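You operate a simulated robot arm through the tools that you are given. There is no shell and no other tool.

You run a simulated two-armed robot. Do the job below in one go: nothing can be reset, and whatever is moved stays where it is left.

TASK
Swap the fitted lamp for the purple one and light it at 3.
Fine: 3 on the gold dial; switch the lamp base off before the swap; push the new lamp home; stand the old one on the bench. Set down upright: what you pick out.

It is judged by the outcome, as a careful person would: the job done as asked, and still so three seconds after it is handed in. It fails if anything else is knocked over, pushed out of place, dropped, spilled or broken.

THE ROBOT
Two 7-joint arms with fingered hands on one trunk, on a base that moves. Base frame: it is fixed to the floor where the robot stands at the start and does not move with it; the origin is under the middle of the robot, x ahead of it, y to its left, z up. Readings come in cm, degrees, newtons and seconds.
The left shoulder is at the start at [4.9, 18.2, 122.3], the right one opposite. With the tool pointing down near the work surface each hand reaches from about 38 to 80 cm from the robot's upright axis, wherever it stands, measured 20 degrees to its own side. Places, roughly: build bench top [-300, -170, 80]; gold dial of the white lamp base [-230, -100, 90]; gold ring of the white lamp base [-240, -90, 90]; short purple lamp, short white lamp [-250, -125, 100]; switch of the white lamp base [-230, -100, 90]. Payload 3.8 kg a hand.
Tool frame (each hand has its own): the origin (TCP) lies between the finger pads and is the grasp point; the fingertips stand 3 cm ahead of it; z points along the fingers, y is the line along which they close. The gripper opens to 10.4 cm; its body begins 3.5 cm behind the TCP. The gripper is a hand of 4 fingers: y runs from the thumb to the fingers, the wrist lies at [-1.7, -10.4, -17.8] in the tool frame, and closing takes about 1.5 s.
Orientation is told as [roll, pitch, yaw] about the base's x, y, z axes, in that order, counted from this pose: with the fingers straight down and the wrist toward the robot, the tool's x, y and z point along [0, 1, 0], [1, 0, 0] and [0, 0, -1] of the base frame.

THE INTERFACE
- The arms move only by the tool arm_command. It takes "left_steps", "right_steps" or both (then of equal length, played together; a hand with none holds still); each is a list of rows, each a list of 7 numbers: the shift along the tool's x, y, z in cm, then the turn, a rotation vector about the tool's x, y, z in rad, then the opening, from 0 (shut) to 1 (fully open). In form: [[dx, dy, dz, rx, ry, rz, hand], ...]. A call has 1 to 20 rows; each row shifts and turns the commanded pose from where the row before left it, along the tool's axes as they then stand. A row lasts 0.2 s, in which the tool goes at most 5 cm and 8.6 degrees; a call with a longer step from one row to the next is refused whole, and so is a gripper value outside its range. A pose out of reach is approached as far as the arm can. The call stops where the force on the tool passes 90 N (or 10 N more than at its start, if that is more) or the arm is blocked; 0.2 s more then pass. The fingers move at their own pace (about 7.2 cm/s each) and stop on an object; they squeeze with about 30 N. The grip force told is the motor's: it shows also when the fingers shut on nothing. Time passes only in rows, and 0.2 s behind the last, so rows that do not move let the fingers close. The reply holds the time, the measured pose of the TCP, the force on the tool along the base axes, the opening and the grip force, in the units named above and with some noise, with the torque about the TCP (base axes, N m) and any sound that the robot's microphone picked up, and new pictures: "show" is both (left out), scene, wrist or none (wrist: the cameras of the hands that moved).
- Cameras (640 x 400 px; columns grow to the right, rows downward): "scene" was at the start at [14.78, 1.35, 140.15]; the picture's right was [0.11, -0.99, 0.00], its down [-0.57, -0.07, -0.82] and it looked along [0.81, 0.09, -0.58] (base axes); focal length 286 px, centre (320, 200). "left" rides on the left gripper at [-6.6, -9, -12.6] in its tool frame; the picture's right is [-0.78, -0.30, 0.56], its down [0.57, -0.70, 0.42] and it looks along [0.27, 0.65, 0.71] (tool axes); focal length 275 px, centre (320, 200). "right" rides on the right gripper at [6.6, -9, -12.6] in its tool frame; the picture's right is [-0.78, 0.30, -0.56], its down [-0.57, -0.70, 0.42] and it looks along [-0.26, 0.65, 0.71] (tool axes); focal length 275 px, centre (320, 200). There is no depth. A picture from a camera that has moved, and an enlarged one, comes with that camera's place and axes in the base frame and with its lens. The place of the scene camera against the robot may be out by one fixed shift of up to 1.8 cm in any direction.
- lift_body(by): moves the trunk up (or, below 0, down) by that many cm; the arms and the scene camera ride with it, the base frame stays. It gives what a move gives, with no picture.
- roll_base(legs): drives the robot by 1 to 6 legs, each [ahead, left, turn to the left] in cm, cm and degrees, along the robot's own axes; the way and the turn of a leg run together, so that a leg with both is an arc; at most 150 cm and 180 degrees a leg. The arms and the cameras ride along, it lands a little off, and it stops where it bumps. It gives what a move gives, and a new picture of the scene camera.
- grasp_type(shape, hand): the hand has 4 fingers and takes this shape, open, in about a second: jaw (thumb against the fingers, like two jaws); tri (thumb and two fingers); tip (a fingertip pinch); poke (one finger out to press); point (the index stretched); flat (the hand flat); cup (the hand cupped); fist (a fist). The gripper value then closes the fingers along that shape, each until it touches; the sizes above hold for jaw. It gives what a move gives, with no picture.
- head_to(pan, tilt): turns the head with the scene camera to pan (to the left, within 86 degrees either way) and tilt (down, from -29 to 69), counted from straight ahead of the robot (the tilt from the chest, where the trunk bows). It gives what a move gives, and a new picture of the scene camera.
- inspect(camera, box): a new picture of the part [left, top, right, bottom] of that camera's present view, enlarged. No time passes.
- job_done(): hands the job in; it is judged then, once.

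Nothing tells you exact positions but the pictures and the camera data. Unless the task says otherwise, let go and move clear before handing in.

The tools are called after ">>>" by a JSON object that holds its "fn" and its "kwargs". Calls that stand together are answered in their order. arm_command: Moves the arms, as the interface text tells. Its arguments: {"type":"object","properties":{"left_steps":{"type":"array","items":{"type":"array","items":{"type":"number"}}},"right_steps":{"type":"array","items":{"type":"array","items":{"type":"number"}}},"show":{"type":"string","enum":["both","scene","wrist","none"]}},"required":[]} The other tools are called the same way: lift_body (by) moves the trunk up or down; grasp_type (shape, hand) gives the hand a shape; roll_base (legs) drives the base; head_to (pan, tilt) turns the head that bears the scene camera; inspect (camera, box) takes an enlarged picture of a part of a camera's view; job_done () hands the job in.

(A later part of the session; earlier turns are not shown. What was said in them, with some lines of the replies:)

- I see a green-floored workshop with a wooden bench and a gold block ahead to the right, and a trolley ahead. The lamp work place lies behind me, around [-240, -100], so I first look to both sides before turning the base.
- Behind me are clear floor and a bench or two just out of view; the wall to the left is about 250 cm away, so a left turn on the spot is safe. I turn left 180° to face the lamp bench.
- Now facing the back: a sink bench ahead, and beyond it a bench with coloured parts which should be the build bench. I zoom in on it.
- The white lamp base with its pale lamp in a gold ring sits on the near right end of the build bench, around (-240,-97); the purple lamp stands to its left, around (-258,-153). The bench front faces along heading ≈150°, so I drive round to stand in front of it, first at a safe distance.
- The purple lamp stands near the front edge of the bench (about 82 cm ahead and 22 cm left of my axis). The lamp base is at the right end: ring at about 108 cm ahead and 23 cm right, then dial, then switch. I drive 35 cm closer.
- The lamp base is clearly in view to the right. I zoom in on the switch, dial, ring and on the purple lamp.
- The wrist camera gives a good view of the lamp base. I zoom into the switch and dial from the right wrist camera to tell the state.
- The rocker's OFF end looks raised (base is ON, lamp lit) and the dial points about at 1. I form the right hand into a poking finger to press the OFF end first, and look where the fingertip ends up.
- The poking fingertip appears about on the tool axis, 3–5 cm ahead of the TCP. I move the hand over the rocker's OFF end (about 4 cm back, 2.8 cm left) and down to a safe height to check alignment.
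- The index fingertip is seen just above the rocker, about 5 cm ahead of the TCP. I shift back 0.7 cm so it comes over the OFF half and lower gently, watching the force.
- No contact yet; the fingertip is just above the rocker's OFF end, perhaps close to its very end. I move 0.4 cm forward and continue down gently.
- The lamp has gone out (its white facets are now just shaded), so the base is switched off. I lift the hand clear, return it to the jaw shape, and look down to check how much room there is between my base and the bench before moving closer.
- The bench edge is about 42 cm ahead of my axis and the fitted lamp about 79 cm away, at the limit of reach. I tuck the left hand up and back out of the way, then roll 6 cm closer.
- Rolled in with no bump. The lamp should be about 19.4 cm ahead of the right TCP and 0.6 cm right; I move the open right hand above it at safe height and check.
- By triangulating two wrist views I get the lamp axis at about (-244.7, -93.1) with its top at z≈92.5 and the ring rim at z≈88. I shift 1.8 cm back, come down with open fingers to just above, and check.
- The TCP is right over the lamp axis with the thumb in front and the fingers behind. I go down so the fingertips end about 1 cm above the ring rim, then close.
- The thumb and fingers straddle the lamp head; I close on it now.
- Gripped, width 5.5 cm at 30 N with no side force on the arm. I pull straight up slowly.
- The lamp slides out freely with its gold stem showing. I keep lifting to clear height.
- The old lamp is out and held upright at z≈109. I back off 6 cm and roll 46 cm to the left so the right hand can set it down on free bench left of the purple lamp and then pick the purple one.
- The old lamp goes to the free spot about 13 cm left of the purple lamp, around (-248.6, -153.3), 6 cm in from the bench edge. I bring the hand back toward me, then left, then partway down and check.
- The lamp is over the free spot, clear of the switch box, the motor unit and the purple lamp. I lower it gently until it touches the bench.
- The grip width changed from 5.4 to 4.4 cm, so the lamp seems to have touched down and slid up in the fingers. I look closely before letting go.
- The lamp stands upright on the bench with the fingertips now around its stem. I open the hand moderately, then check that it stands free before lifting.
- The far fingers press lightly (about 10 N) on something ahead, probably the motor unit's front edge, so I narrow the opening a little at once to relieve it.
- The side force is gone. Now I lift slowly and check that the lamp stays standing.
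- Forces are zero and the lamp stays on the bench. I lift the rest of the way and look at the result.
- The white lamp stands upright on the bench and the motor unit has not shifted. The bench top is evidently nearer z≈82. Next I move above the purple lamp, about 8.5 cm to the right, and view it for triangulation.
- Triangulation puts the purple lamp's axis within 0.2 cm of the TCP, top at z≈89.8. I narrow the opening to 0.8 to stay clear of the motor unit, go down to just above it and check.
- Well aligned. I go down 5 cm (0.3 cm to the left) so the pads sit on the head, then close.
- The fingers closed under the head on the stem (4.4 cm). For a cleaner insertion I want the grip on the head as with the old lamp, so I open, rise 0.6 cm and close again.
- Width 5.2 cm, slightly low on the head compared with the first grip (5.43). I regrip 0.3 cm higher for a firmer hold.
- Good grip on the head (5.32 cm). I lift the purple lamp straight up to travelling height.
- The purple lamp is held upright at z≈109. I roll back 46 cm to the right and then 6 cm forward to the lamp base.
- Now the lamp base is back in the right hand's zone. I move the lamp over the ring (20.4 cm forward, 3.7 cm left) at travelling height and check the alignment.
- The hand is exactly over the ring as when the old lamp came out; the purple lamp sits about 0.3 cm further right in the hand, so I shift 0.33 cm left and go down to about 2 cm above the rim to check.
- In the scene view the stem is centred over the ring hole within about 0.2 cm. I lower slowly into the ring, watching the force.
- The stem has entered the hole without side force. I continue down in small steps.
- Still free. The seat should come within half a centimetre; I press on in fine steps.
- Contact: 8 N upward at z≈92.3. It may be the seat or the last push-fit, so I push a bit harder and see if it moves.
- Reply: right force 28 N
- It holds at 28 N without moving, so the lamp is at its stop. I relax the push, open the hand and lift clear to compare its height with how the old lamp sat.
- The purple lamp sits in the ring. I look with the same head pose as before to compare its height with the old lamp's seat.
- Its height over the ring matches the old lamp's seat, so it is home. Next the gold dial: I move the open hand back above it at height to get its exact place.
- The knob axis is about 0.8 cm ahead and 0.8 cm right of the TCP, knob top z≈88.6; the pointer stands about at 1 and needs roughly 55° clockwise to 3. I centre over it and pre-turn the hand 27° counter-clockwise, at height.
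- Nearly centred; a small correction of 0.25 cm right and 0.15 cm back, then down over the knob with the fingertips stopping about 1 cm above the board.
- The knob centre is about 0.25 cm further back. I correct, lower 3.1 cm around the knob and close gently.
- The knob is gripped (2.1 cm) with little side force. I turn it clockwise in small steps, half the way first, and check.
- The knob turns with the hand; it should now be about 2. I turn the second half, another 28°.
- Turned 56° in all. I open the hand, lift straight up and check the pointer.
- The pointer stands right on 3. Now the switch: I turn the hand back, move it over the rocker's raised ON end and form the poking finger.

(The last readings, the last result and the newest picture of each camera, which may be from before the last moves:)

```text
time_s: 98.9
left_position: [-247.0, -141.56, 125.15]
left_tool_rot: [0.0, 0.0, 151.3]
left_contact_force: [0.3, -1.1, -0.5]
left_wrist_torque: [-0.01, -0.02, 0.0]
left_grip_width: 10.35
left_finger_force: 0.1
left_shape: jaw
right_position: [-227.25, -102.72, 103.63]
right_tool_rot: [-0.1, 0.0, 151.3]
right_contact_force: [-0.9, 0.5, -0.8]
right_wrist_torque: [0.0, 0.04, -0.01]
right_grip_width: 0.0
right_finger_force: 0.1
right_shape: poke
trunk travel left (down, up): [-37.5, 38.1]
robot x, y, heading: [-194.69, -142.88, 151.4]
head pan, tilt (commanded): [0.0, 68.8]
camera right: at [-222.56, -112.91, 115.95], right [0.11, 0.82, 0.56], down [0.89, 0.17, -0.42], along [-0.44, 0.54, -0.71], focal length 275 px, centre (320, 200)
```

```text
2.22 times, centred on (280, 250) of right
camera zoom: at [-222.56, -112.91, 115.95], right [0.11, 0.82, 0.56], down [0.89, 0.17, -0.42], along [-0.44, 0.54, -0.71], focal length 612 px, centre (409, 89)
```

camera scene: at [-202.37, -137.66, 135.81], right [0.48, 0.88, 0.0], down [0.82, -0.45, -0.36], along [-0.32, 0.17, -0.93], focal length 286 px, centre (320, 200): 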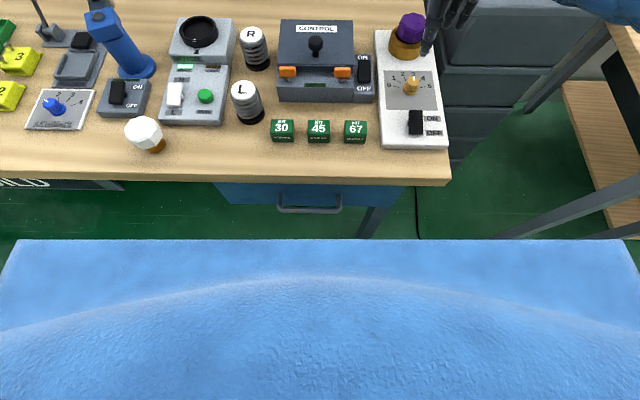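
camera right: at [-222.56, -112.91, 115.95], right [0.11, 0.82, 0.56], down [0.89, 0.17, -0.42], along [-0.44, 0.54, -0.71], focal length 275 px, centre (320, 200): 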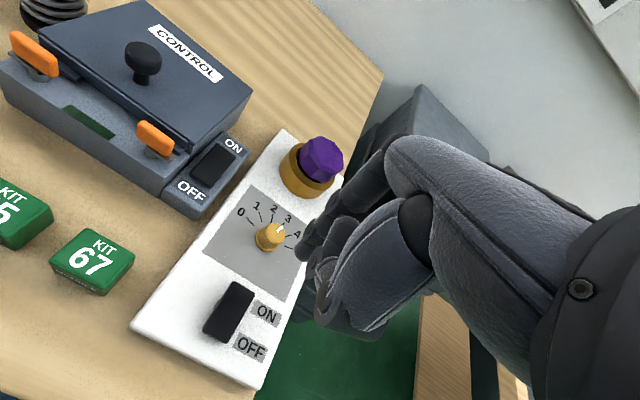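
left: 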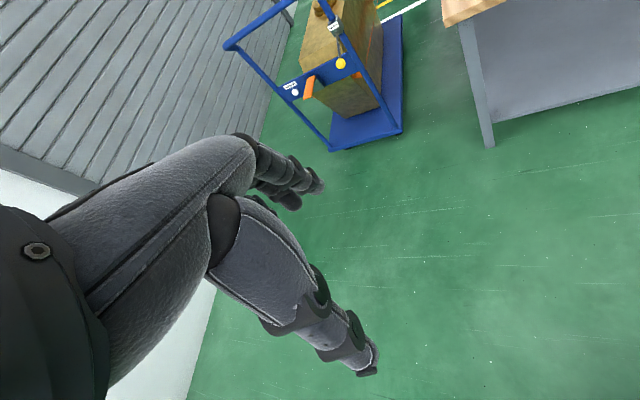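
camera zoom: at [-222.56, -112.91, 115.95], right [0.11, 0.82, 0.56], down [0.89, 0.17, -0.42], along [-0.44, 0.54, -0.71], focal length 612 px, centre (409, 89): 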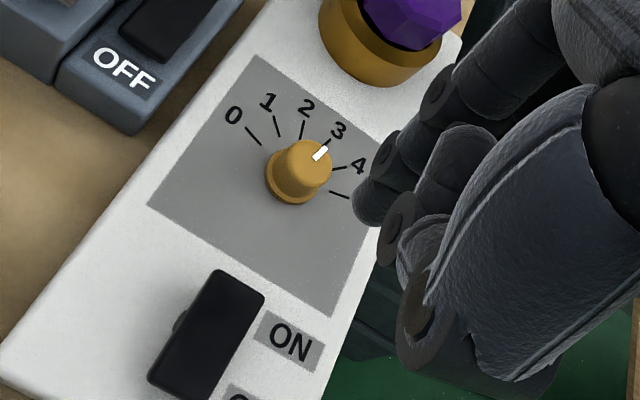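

The ON end is about 0.85 cm ahead of the TCP, so the fingertip would land near its edge; I shift 0.6 cm back and come down to just above.

>>> {"fn": "arm_command", "kwargs": {"right_steps": [[0, -0.6, 2, 0, 0, 0, 1], [0, 0, 3, 0, 0, 0, 1], [0, 0, 3, 0, 0, 0, 1], [0, 0, 2.5, 0, 0, 0, 1], [0, 0, 0, 0, 0, 0, 1]], "show": "wrist"}}

>>> {"fn": "inspect", "kwargs": {"camera": "right", "box": [230, 160, 390, 320]}}

>>> {"fn": "inspect", "kwargs": {"camera": "scene", "box": [370, 70, 470, 170]}}

```text
time_s: 100.1
left_position: [-247.08, -141.54, 125.17]
left_tool_rot: [0.0, 0.0, 151.4]
left_contact_force: [0.9, -0.5, -0.6]
left_wrist_torque: [-0.02, -0.02, 0.0]
left_grip_width: 10.39
left_finger_force: 0.1
left_shape: jaw
right_position: [-226.65, -103.23, 93.03]
right_tool_rot: [0.0, 0.0, 151.3]
right_contact_force: [0.0, 0.0, -0.9]
right_wrist_torque: [0.01, 0.0, -0.01]
right_grip_width: 0.01
right_finger_force: 0.1
right_shape: poke
trunk travel left (down, up): [-37.5, 38.1]
robot x, y, heading: [-195.11, -142.93, 151.3]
head pan, tilt (commanded): [0.0, 68.8]
camera right: at [-221.93, -113.32, 105.5], right [0.11, 0.82, 0.56], down [0.89, 0.17, -0.42], along [-0.44, 0.54, -0.71], focal length 275 px, centre (320, 200)
```

right: 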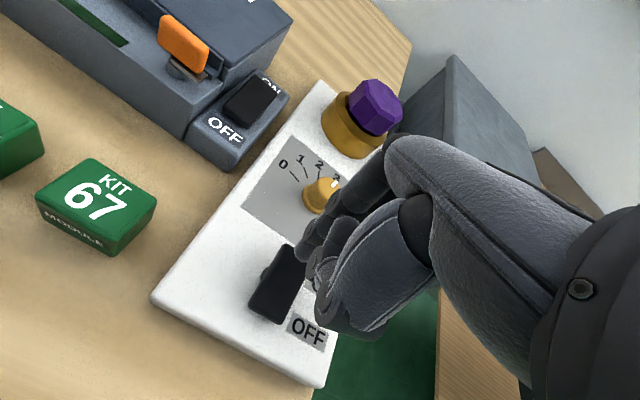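

```text
2.50 times, centred on (310, 240) of right
camera zoom: at [-221.93, -113.32, 105.5], right [0.11, 0.82, 0.56], down [0.89, 0.17, -0.42], along [-0.44, 0.54, -0.71], focal length 688 px, centre (345, 100)
```

zoom: 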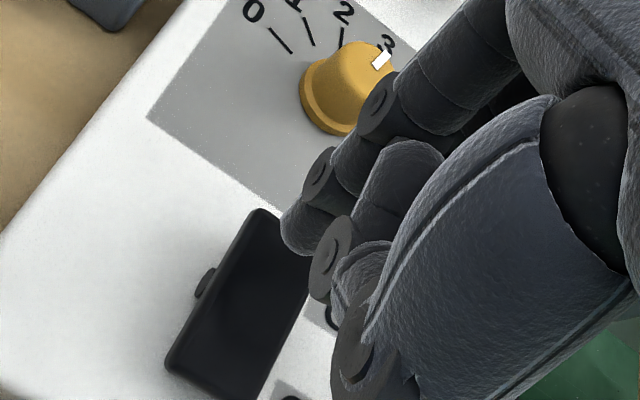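

```text
4.00 times, centred on (420, 120) of scene
camera zoom: at [-202.34, -137.69, 135.82], right [0.48, 0.88, 0.0], down [0.82, -0.45, -0.36], along [-0.32, 0.17, -0.93], focal length 1144 px, centre (-80, 520)
```

zoom: 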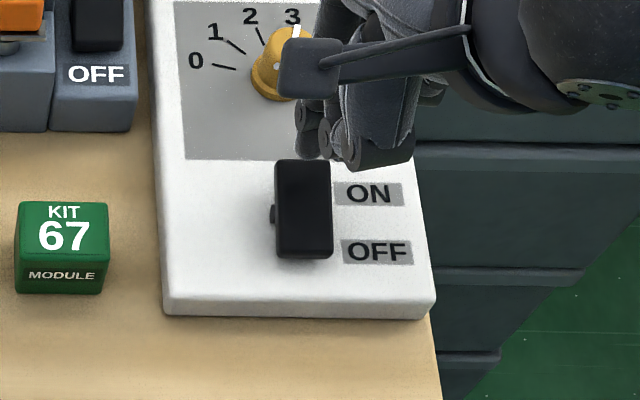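

The fingertip lines up with the rocker's ON half. I press down in small steps.

>>> {"fn": "arm_command", "kwargs": {"right_steps": [[0, 0, 0.7, 0, 0, 0, 1], [0, 0, 0.6, 0, 0, 0, 1], [0, 0, 0.4, 0, 0, 0, 1], [0, 0, 0.3, 0, 0, 0, 1]], "show": "wrist"}}

>>> {"fn": "inspect", "kwargs": {"camera": "scene", "box": [370, 0, 470, 150]}}

>>> {"fn": "inspect", "kwargs": {"camera": "right", "box": [230, 160, 390, 320]}}

```text
time_s: 101.1
left_position: [-247.06, -141.68, 125.23]
left_tool_rot: [0.2, 0.1, 151.4]
left_contact_force: [-0.9, 0.3, -0.5]
left_wrist_torque: [0.0, -0.02, 0.01]
left_grip_width: 10.39
left_finger_force: 0.0
left_shape: jaw
right_position: [-226.63, -103.03, 91.02]
right_tool_rot: [0.0, 0.1, 151.3]
right_contact_force: [1.0, -0.4, -0.5]
right_wrist_torque: [0.0, -0.01, -0.02]
right_grip_width: 0.0
right_finger_force: 0.1
right_shape: poke
trunk travel left (down, up): [-37.5, 38.1]
robot x, y, heading: [-194.65, -142.86, 151.0]
head pan, tilt (commanded): [0.0, 68.8]
camera right: at [-221.93, -113.26, 103.49], right [0.11, 0.82, 0.56], down [0.89, 0.17, -0.42], along [-0.44, 0.54, -0.71], focal length 275 px, centre (320, 200)
```

right: 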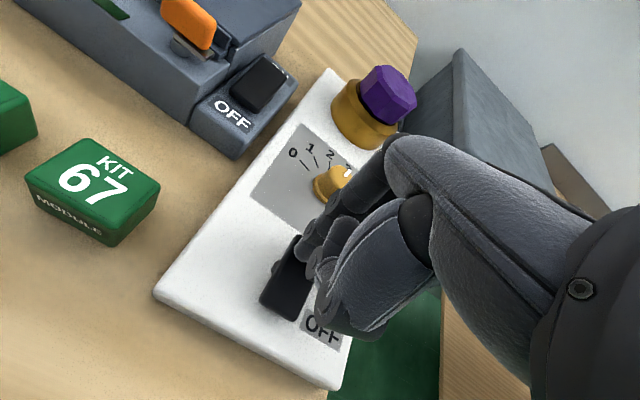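

```text
2.67 times, centred on (420, 75) of scene
camera zoom: at [-202.35, -137.68, 135.82], right [0.48, 0.88, 0.0], down [0.82, -0.45, -0.36], along [-0.32, 0.17, -0.93], focal length 763 px, centre (53, 533)
```

zoom: 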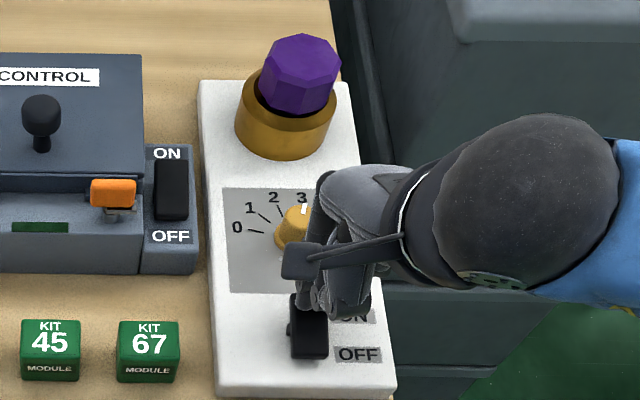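

```text
2.50 times, centred on (310, 240) of right
camera zoom: at [-221.93, -113.26, 103.49], right [0.11, 0.82, 0.56], down [0.89, 0.17, -0.42], along [-0.44, 0.54, -0.71], focal length 688 px, centre (345, 100)
```

zoom: 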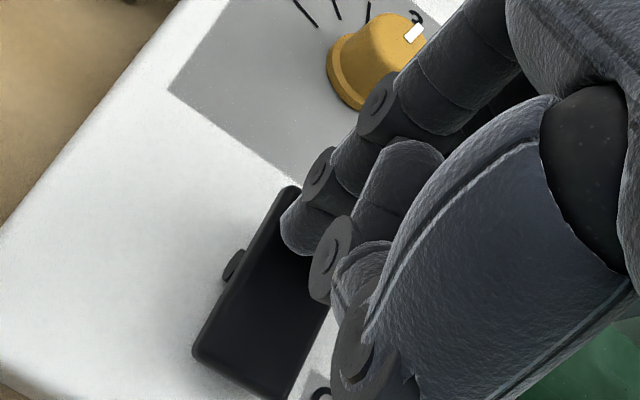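

>>> {"fn": "arm_command", "kwargs": {"right_steps": [[0, 0, 0.3, 0, 0, 0, 1], [0, 0, 0.3, 0, 0, 0, 1], [0, 0, 0.2, 0, 0, 0, 1]], "show": "wrist"}}

>>> {"fn": "inspect", "kwargs": {"camera": "scene", "box": [370, 0, 470, 150]}}

```text
time_s: 101.9
left_position: [-246.97, -141.61, 125.2]
left_tool_rot: [0.0, 0.0, 151.5]
left_contact_force: [-0.6, -1.4, -0.1]
left_wrist_torque: [0.01, -0.01, -0.02]
left_grip_width: 10.38
left_finger_force: 0.0
left_shape: jaw
right_position: [-226.72, -103.16, 90.58]
right_tool_rot: [0.0, -0.5, 151.2]
right_contact_force: [-2.8, 4.2, 18.4]
right_wrist_torque: [0.29, -0.12, 0.05]
right_grip_width: 0.0
right_finger_force: 0.2
right_shape: poke
trunk travel left (down, up): [-37.5, 38.1]
robot x, y, heading: [-194.45, -142.81, 151.5]
head pan, tilt (commanded): [0.0, 68.8]
camera right: at [-221.98, -113.26, 102.96], right [0.12, 0.82, 0.56], down [0.89, 0.17, -0.43], along [-0.45, 0.55, -0.71], focal length 275 px, centre (320, 200)
```

right: 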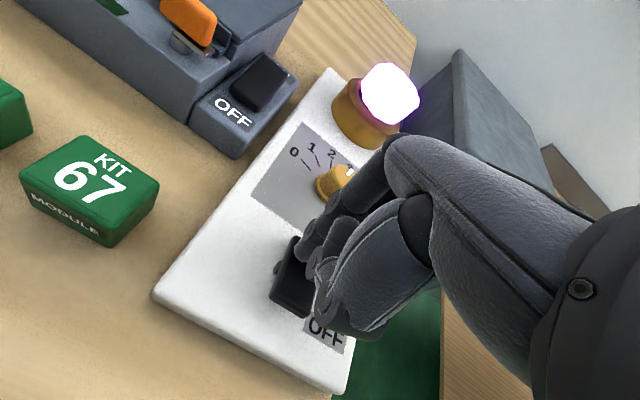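

```text
2.67 times, centred on (420, 75) of scene
camera zoom: at [-202.28, -137.76, 135.85], right [0.48, 0.88, 0.0], down [0.82, -0.45, -0.36], along [-0.32, 0.17, -0.93], focal length 763 px, centre (53, 533)
```

zoom: 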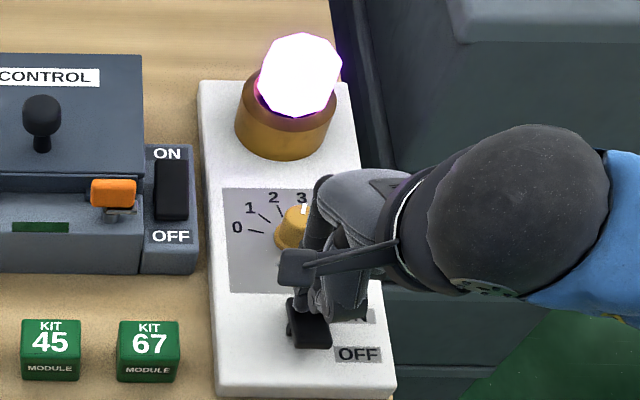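

The purple lamp lights up. I lift the finger straight up and clear, then check everything.

>>> {"fn": "arm_command", "kwargs": {"right_steps": [[0, 0, -0.5, 0, 0, 0, 1], [0, 0, -1.5, 0, 0, 0, 1], [0, 0, -3, 0, 0, 0, 1], [0, 0, -4, 0, 0, 0, 1], [0, 0, -4, 0, 0, 0, 1], [0, -4, -3, 0, 0, 0, 1], [0, -4, 0, 0, 0, 0, 1], [0, 0, 0, 0, 0, 0, 1]], "show": "both"}}

>>> {"fn": "inspect", "kwargs": {"camera": "scene", "box": [370, 0, 470, 150]}}

>>> {"fn": "inspect", "kwargs": {"camera": "scene", "box": [380, 50, 450, 120]}}

>>> {"fn": "inspect", "kwargs": {"camera": "scene", "box": [80, 40, 280, 170]}}

```text
time_s: 103.7
left_position: [-247.04, -141.69, 125.17]
left_tool_rot: [0.0, 0.0, 151.4]
left_contact_force: [0.8, -0.3, 0.2]
left_wrist_torque: [0.02, -0.02, 0.0]
left_grip_width: 10.39
left_finger_force: 0.0
left_shape: jaw
right_position: [-220.19, -106.65, 106.31]
right_tool_rot: [0.0, 0.2, 151.2]
right_contact_force: [0.2, -0.1, 0.9]
right_wrist_torque: [0.01, 0.0, 0.01]
right_grip_width: 0.0
right_finger_force: 0.1
right_shape: poke
right hand out of reach, approached as far as the arm can: row 7
trunk travel left (down, up): [-37.5, 38.1]
robot x, y, heading: [-194.89, -143.17, 151.4]
head pan, tilt (commanded): [0.0, 68.8]
camera scene: at [-202.35, -137.68, 135.81], right [0.48, 0.88, 0.0], down [0.82, -0.45, -0.36], along [-0.32, 0.17, -0.93], focal length 286 px, centre (320, 200)
camera right: at [-215.55, -116.77, 118.79], right [0.11, 0.82, 0.56], down [0.89, 0.17, -0.42], along [-0.44, 0.54, -0.72], focal length 275 px, centre (320, 200)
```

scene: 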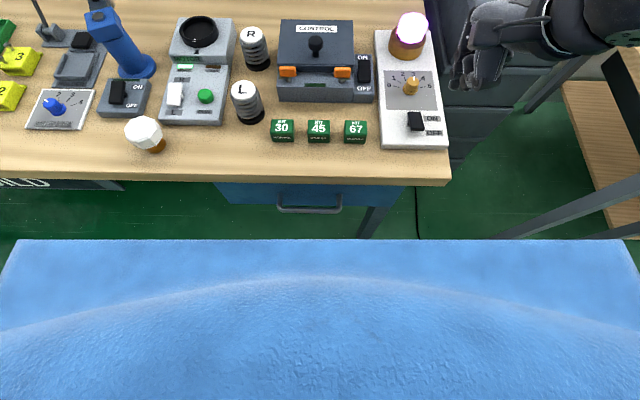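
right: 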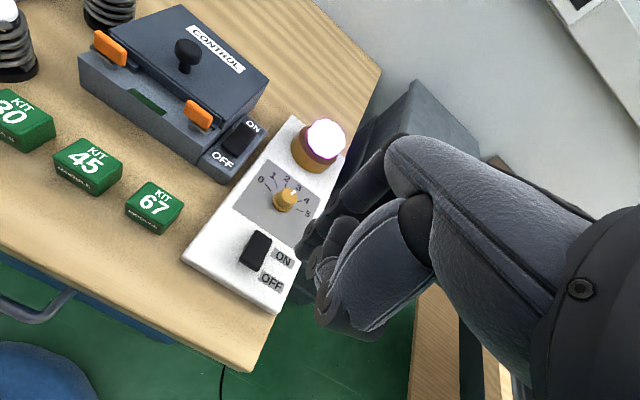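

```text
2.67 times, centred on (420, 75) of scene
camera zoom: at [-202.35, -137.68, 135.81], right [0.48, 0.88, 0.0], down [0.82, -0.45, -0.36], along [-0.32, 0.17, -0.93], focal length 763 px, centre (53, 533)
```

zoom: 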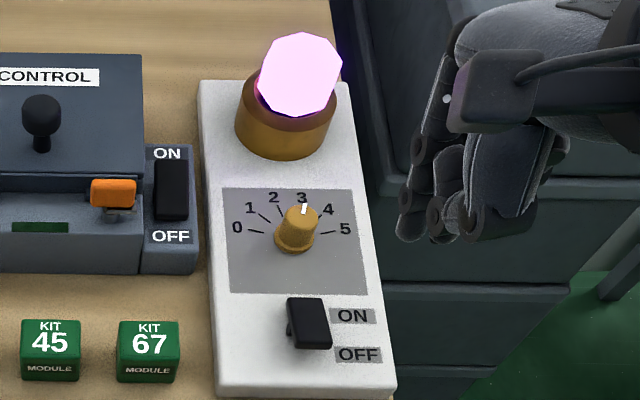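

```text
5.71 times, centred on (415, 85) of scene
camera zoom: at [-202.35, -137.68, 135.81], right [0.48, 0.88, 0.0], down [0.82, -0.45, -0.36], along [-0.32, 0.17, -0.93], focal length 1635 px, centre (-223, 857)
```

zoom: 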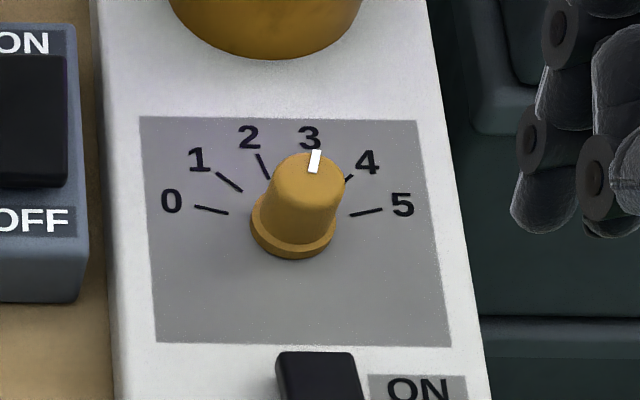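

```text
3.08 times, centred on (180, 105) of scene
camera zoom: at [-202.35, -137.68, 135.81], right [0.48, 0.88, 0.0], down [0.82, -0.45, -0.36], along [-0.32, 0.17, -0.93], focal length 880 px, centre (751, 492)
```

zoom: 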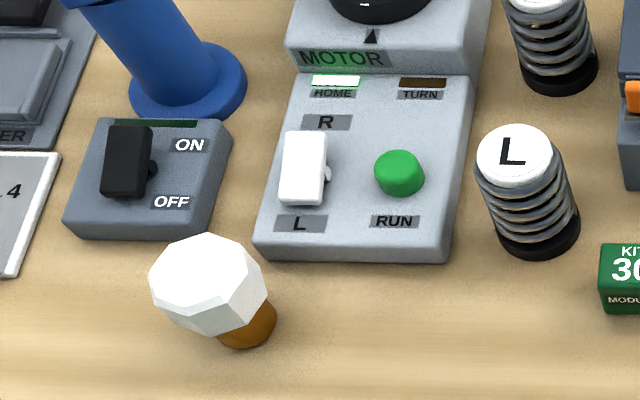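

The lamp glows, the switch is ON and the dial mark is at 3; the old lamp stands upright. I make a last close check of the pointer from the wrist camera.

>>> {"fn": "inspect", "kwargs": {"camera": "right", "box": [230, 110, 350, 230]}}

>>> {"fn": "head_to", "kwargs": {"pan": 0, "tilt": 45}}

```text
3.33 times, centred on (290, 170) of right
camera zoom: at [-215.55, -116.77, 118.79], right [0.11, 0.82, 0.56], down [0.89, 0.17, -0.42], along [-0.44, 0.54, -0.72], focal length 918 px, centre (420, 300)
```

zoom: 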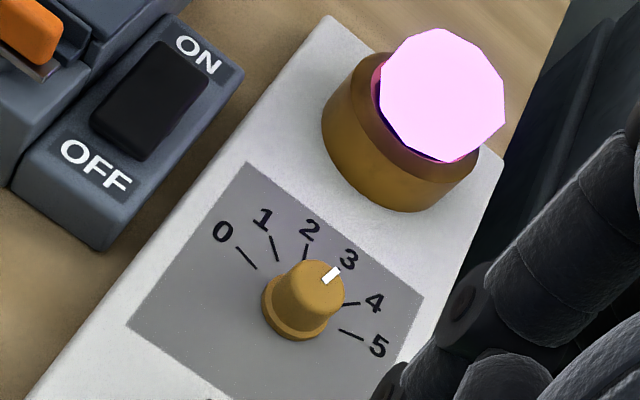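

```text
time_s: 104.6
left_position: [-246.87, -141.72, 125.11]
left_tool_rot: [0.0, 0.0, 151.5]
left_contact_force: [0.6, -0.6, -1.2]
left_wrist_torque: [0.0, -0.02, -0.02]
left_grip_width: 10.36
left_finger_force: 0.0
left_shape: jaw
right_position: [-220.28, -106.63, 106.35]
right_tool_rot: [0.0, 0.2, 151.3]
right_contact_force: [0.3, 0.7, -1.1]
right_wrist_torque: [-0.03, -0.05, 0.02]
right_grip_width: 0.0
right_finger_force: 0.0
right_shape: poke
trunk travel left (down, up): [-37.5, 38.1]
robot x, y, heading: [-194.62, -142.95, 151.6]
head pan, tilt (commanded): [0.0, 45.0]
camera scene: at [-204.58, -136.46, 138.69], right [0.48, 0.88, 0.0], down [0.62, -0.34, -0.71], along [-0.62, 0.34, -0.71], focal length 286 px, centre (320, 200)
```

scene: 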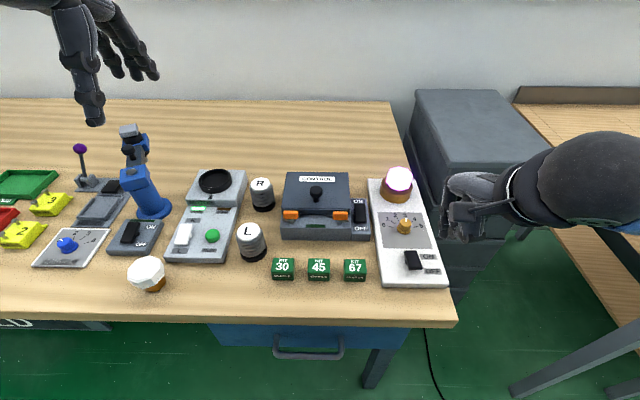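

The purple lamp is seated and lit, the switch is on ON and the dial is on 3. The old white lamp stands upright on the bench, the other items are where they were and both hands are clear, so I hand the job in.

>>> {"fn": "job_done", "kwargs": {}}

```text
The job is handed in.
```

The purple lamp is now in the white base, pushed fully home and lit, with the gold dial on 3. I have handed the job in.

- **Before the swap:** I switched the base off first and saw the old lamp go out.
- **Old lamp:** the white lamp stands upright on the bench, in front of the motor unit and the switch box beside it. As it touched down it slid up in the fingers and settled on its base.
- **New lamp:** it held firm against a 28 N push and sits at the same height the old one did.
- **Dial and switch:** by my reading of the pictures, the pointer is within about a degree or two of the 3 mark. The switch is on ON.

While I let go of the old lamp, the open fingers pressed on something in front of them, probably the motor unit, at about 10 N. I eased off at once, and in the pictures the unit had not moved and its controls had not changed. Nothing else looks disturbed, and both hands are clear.
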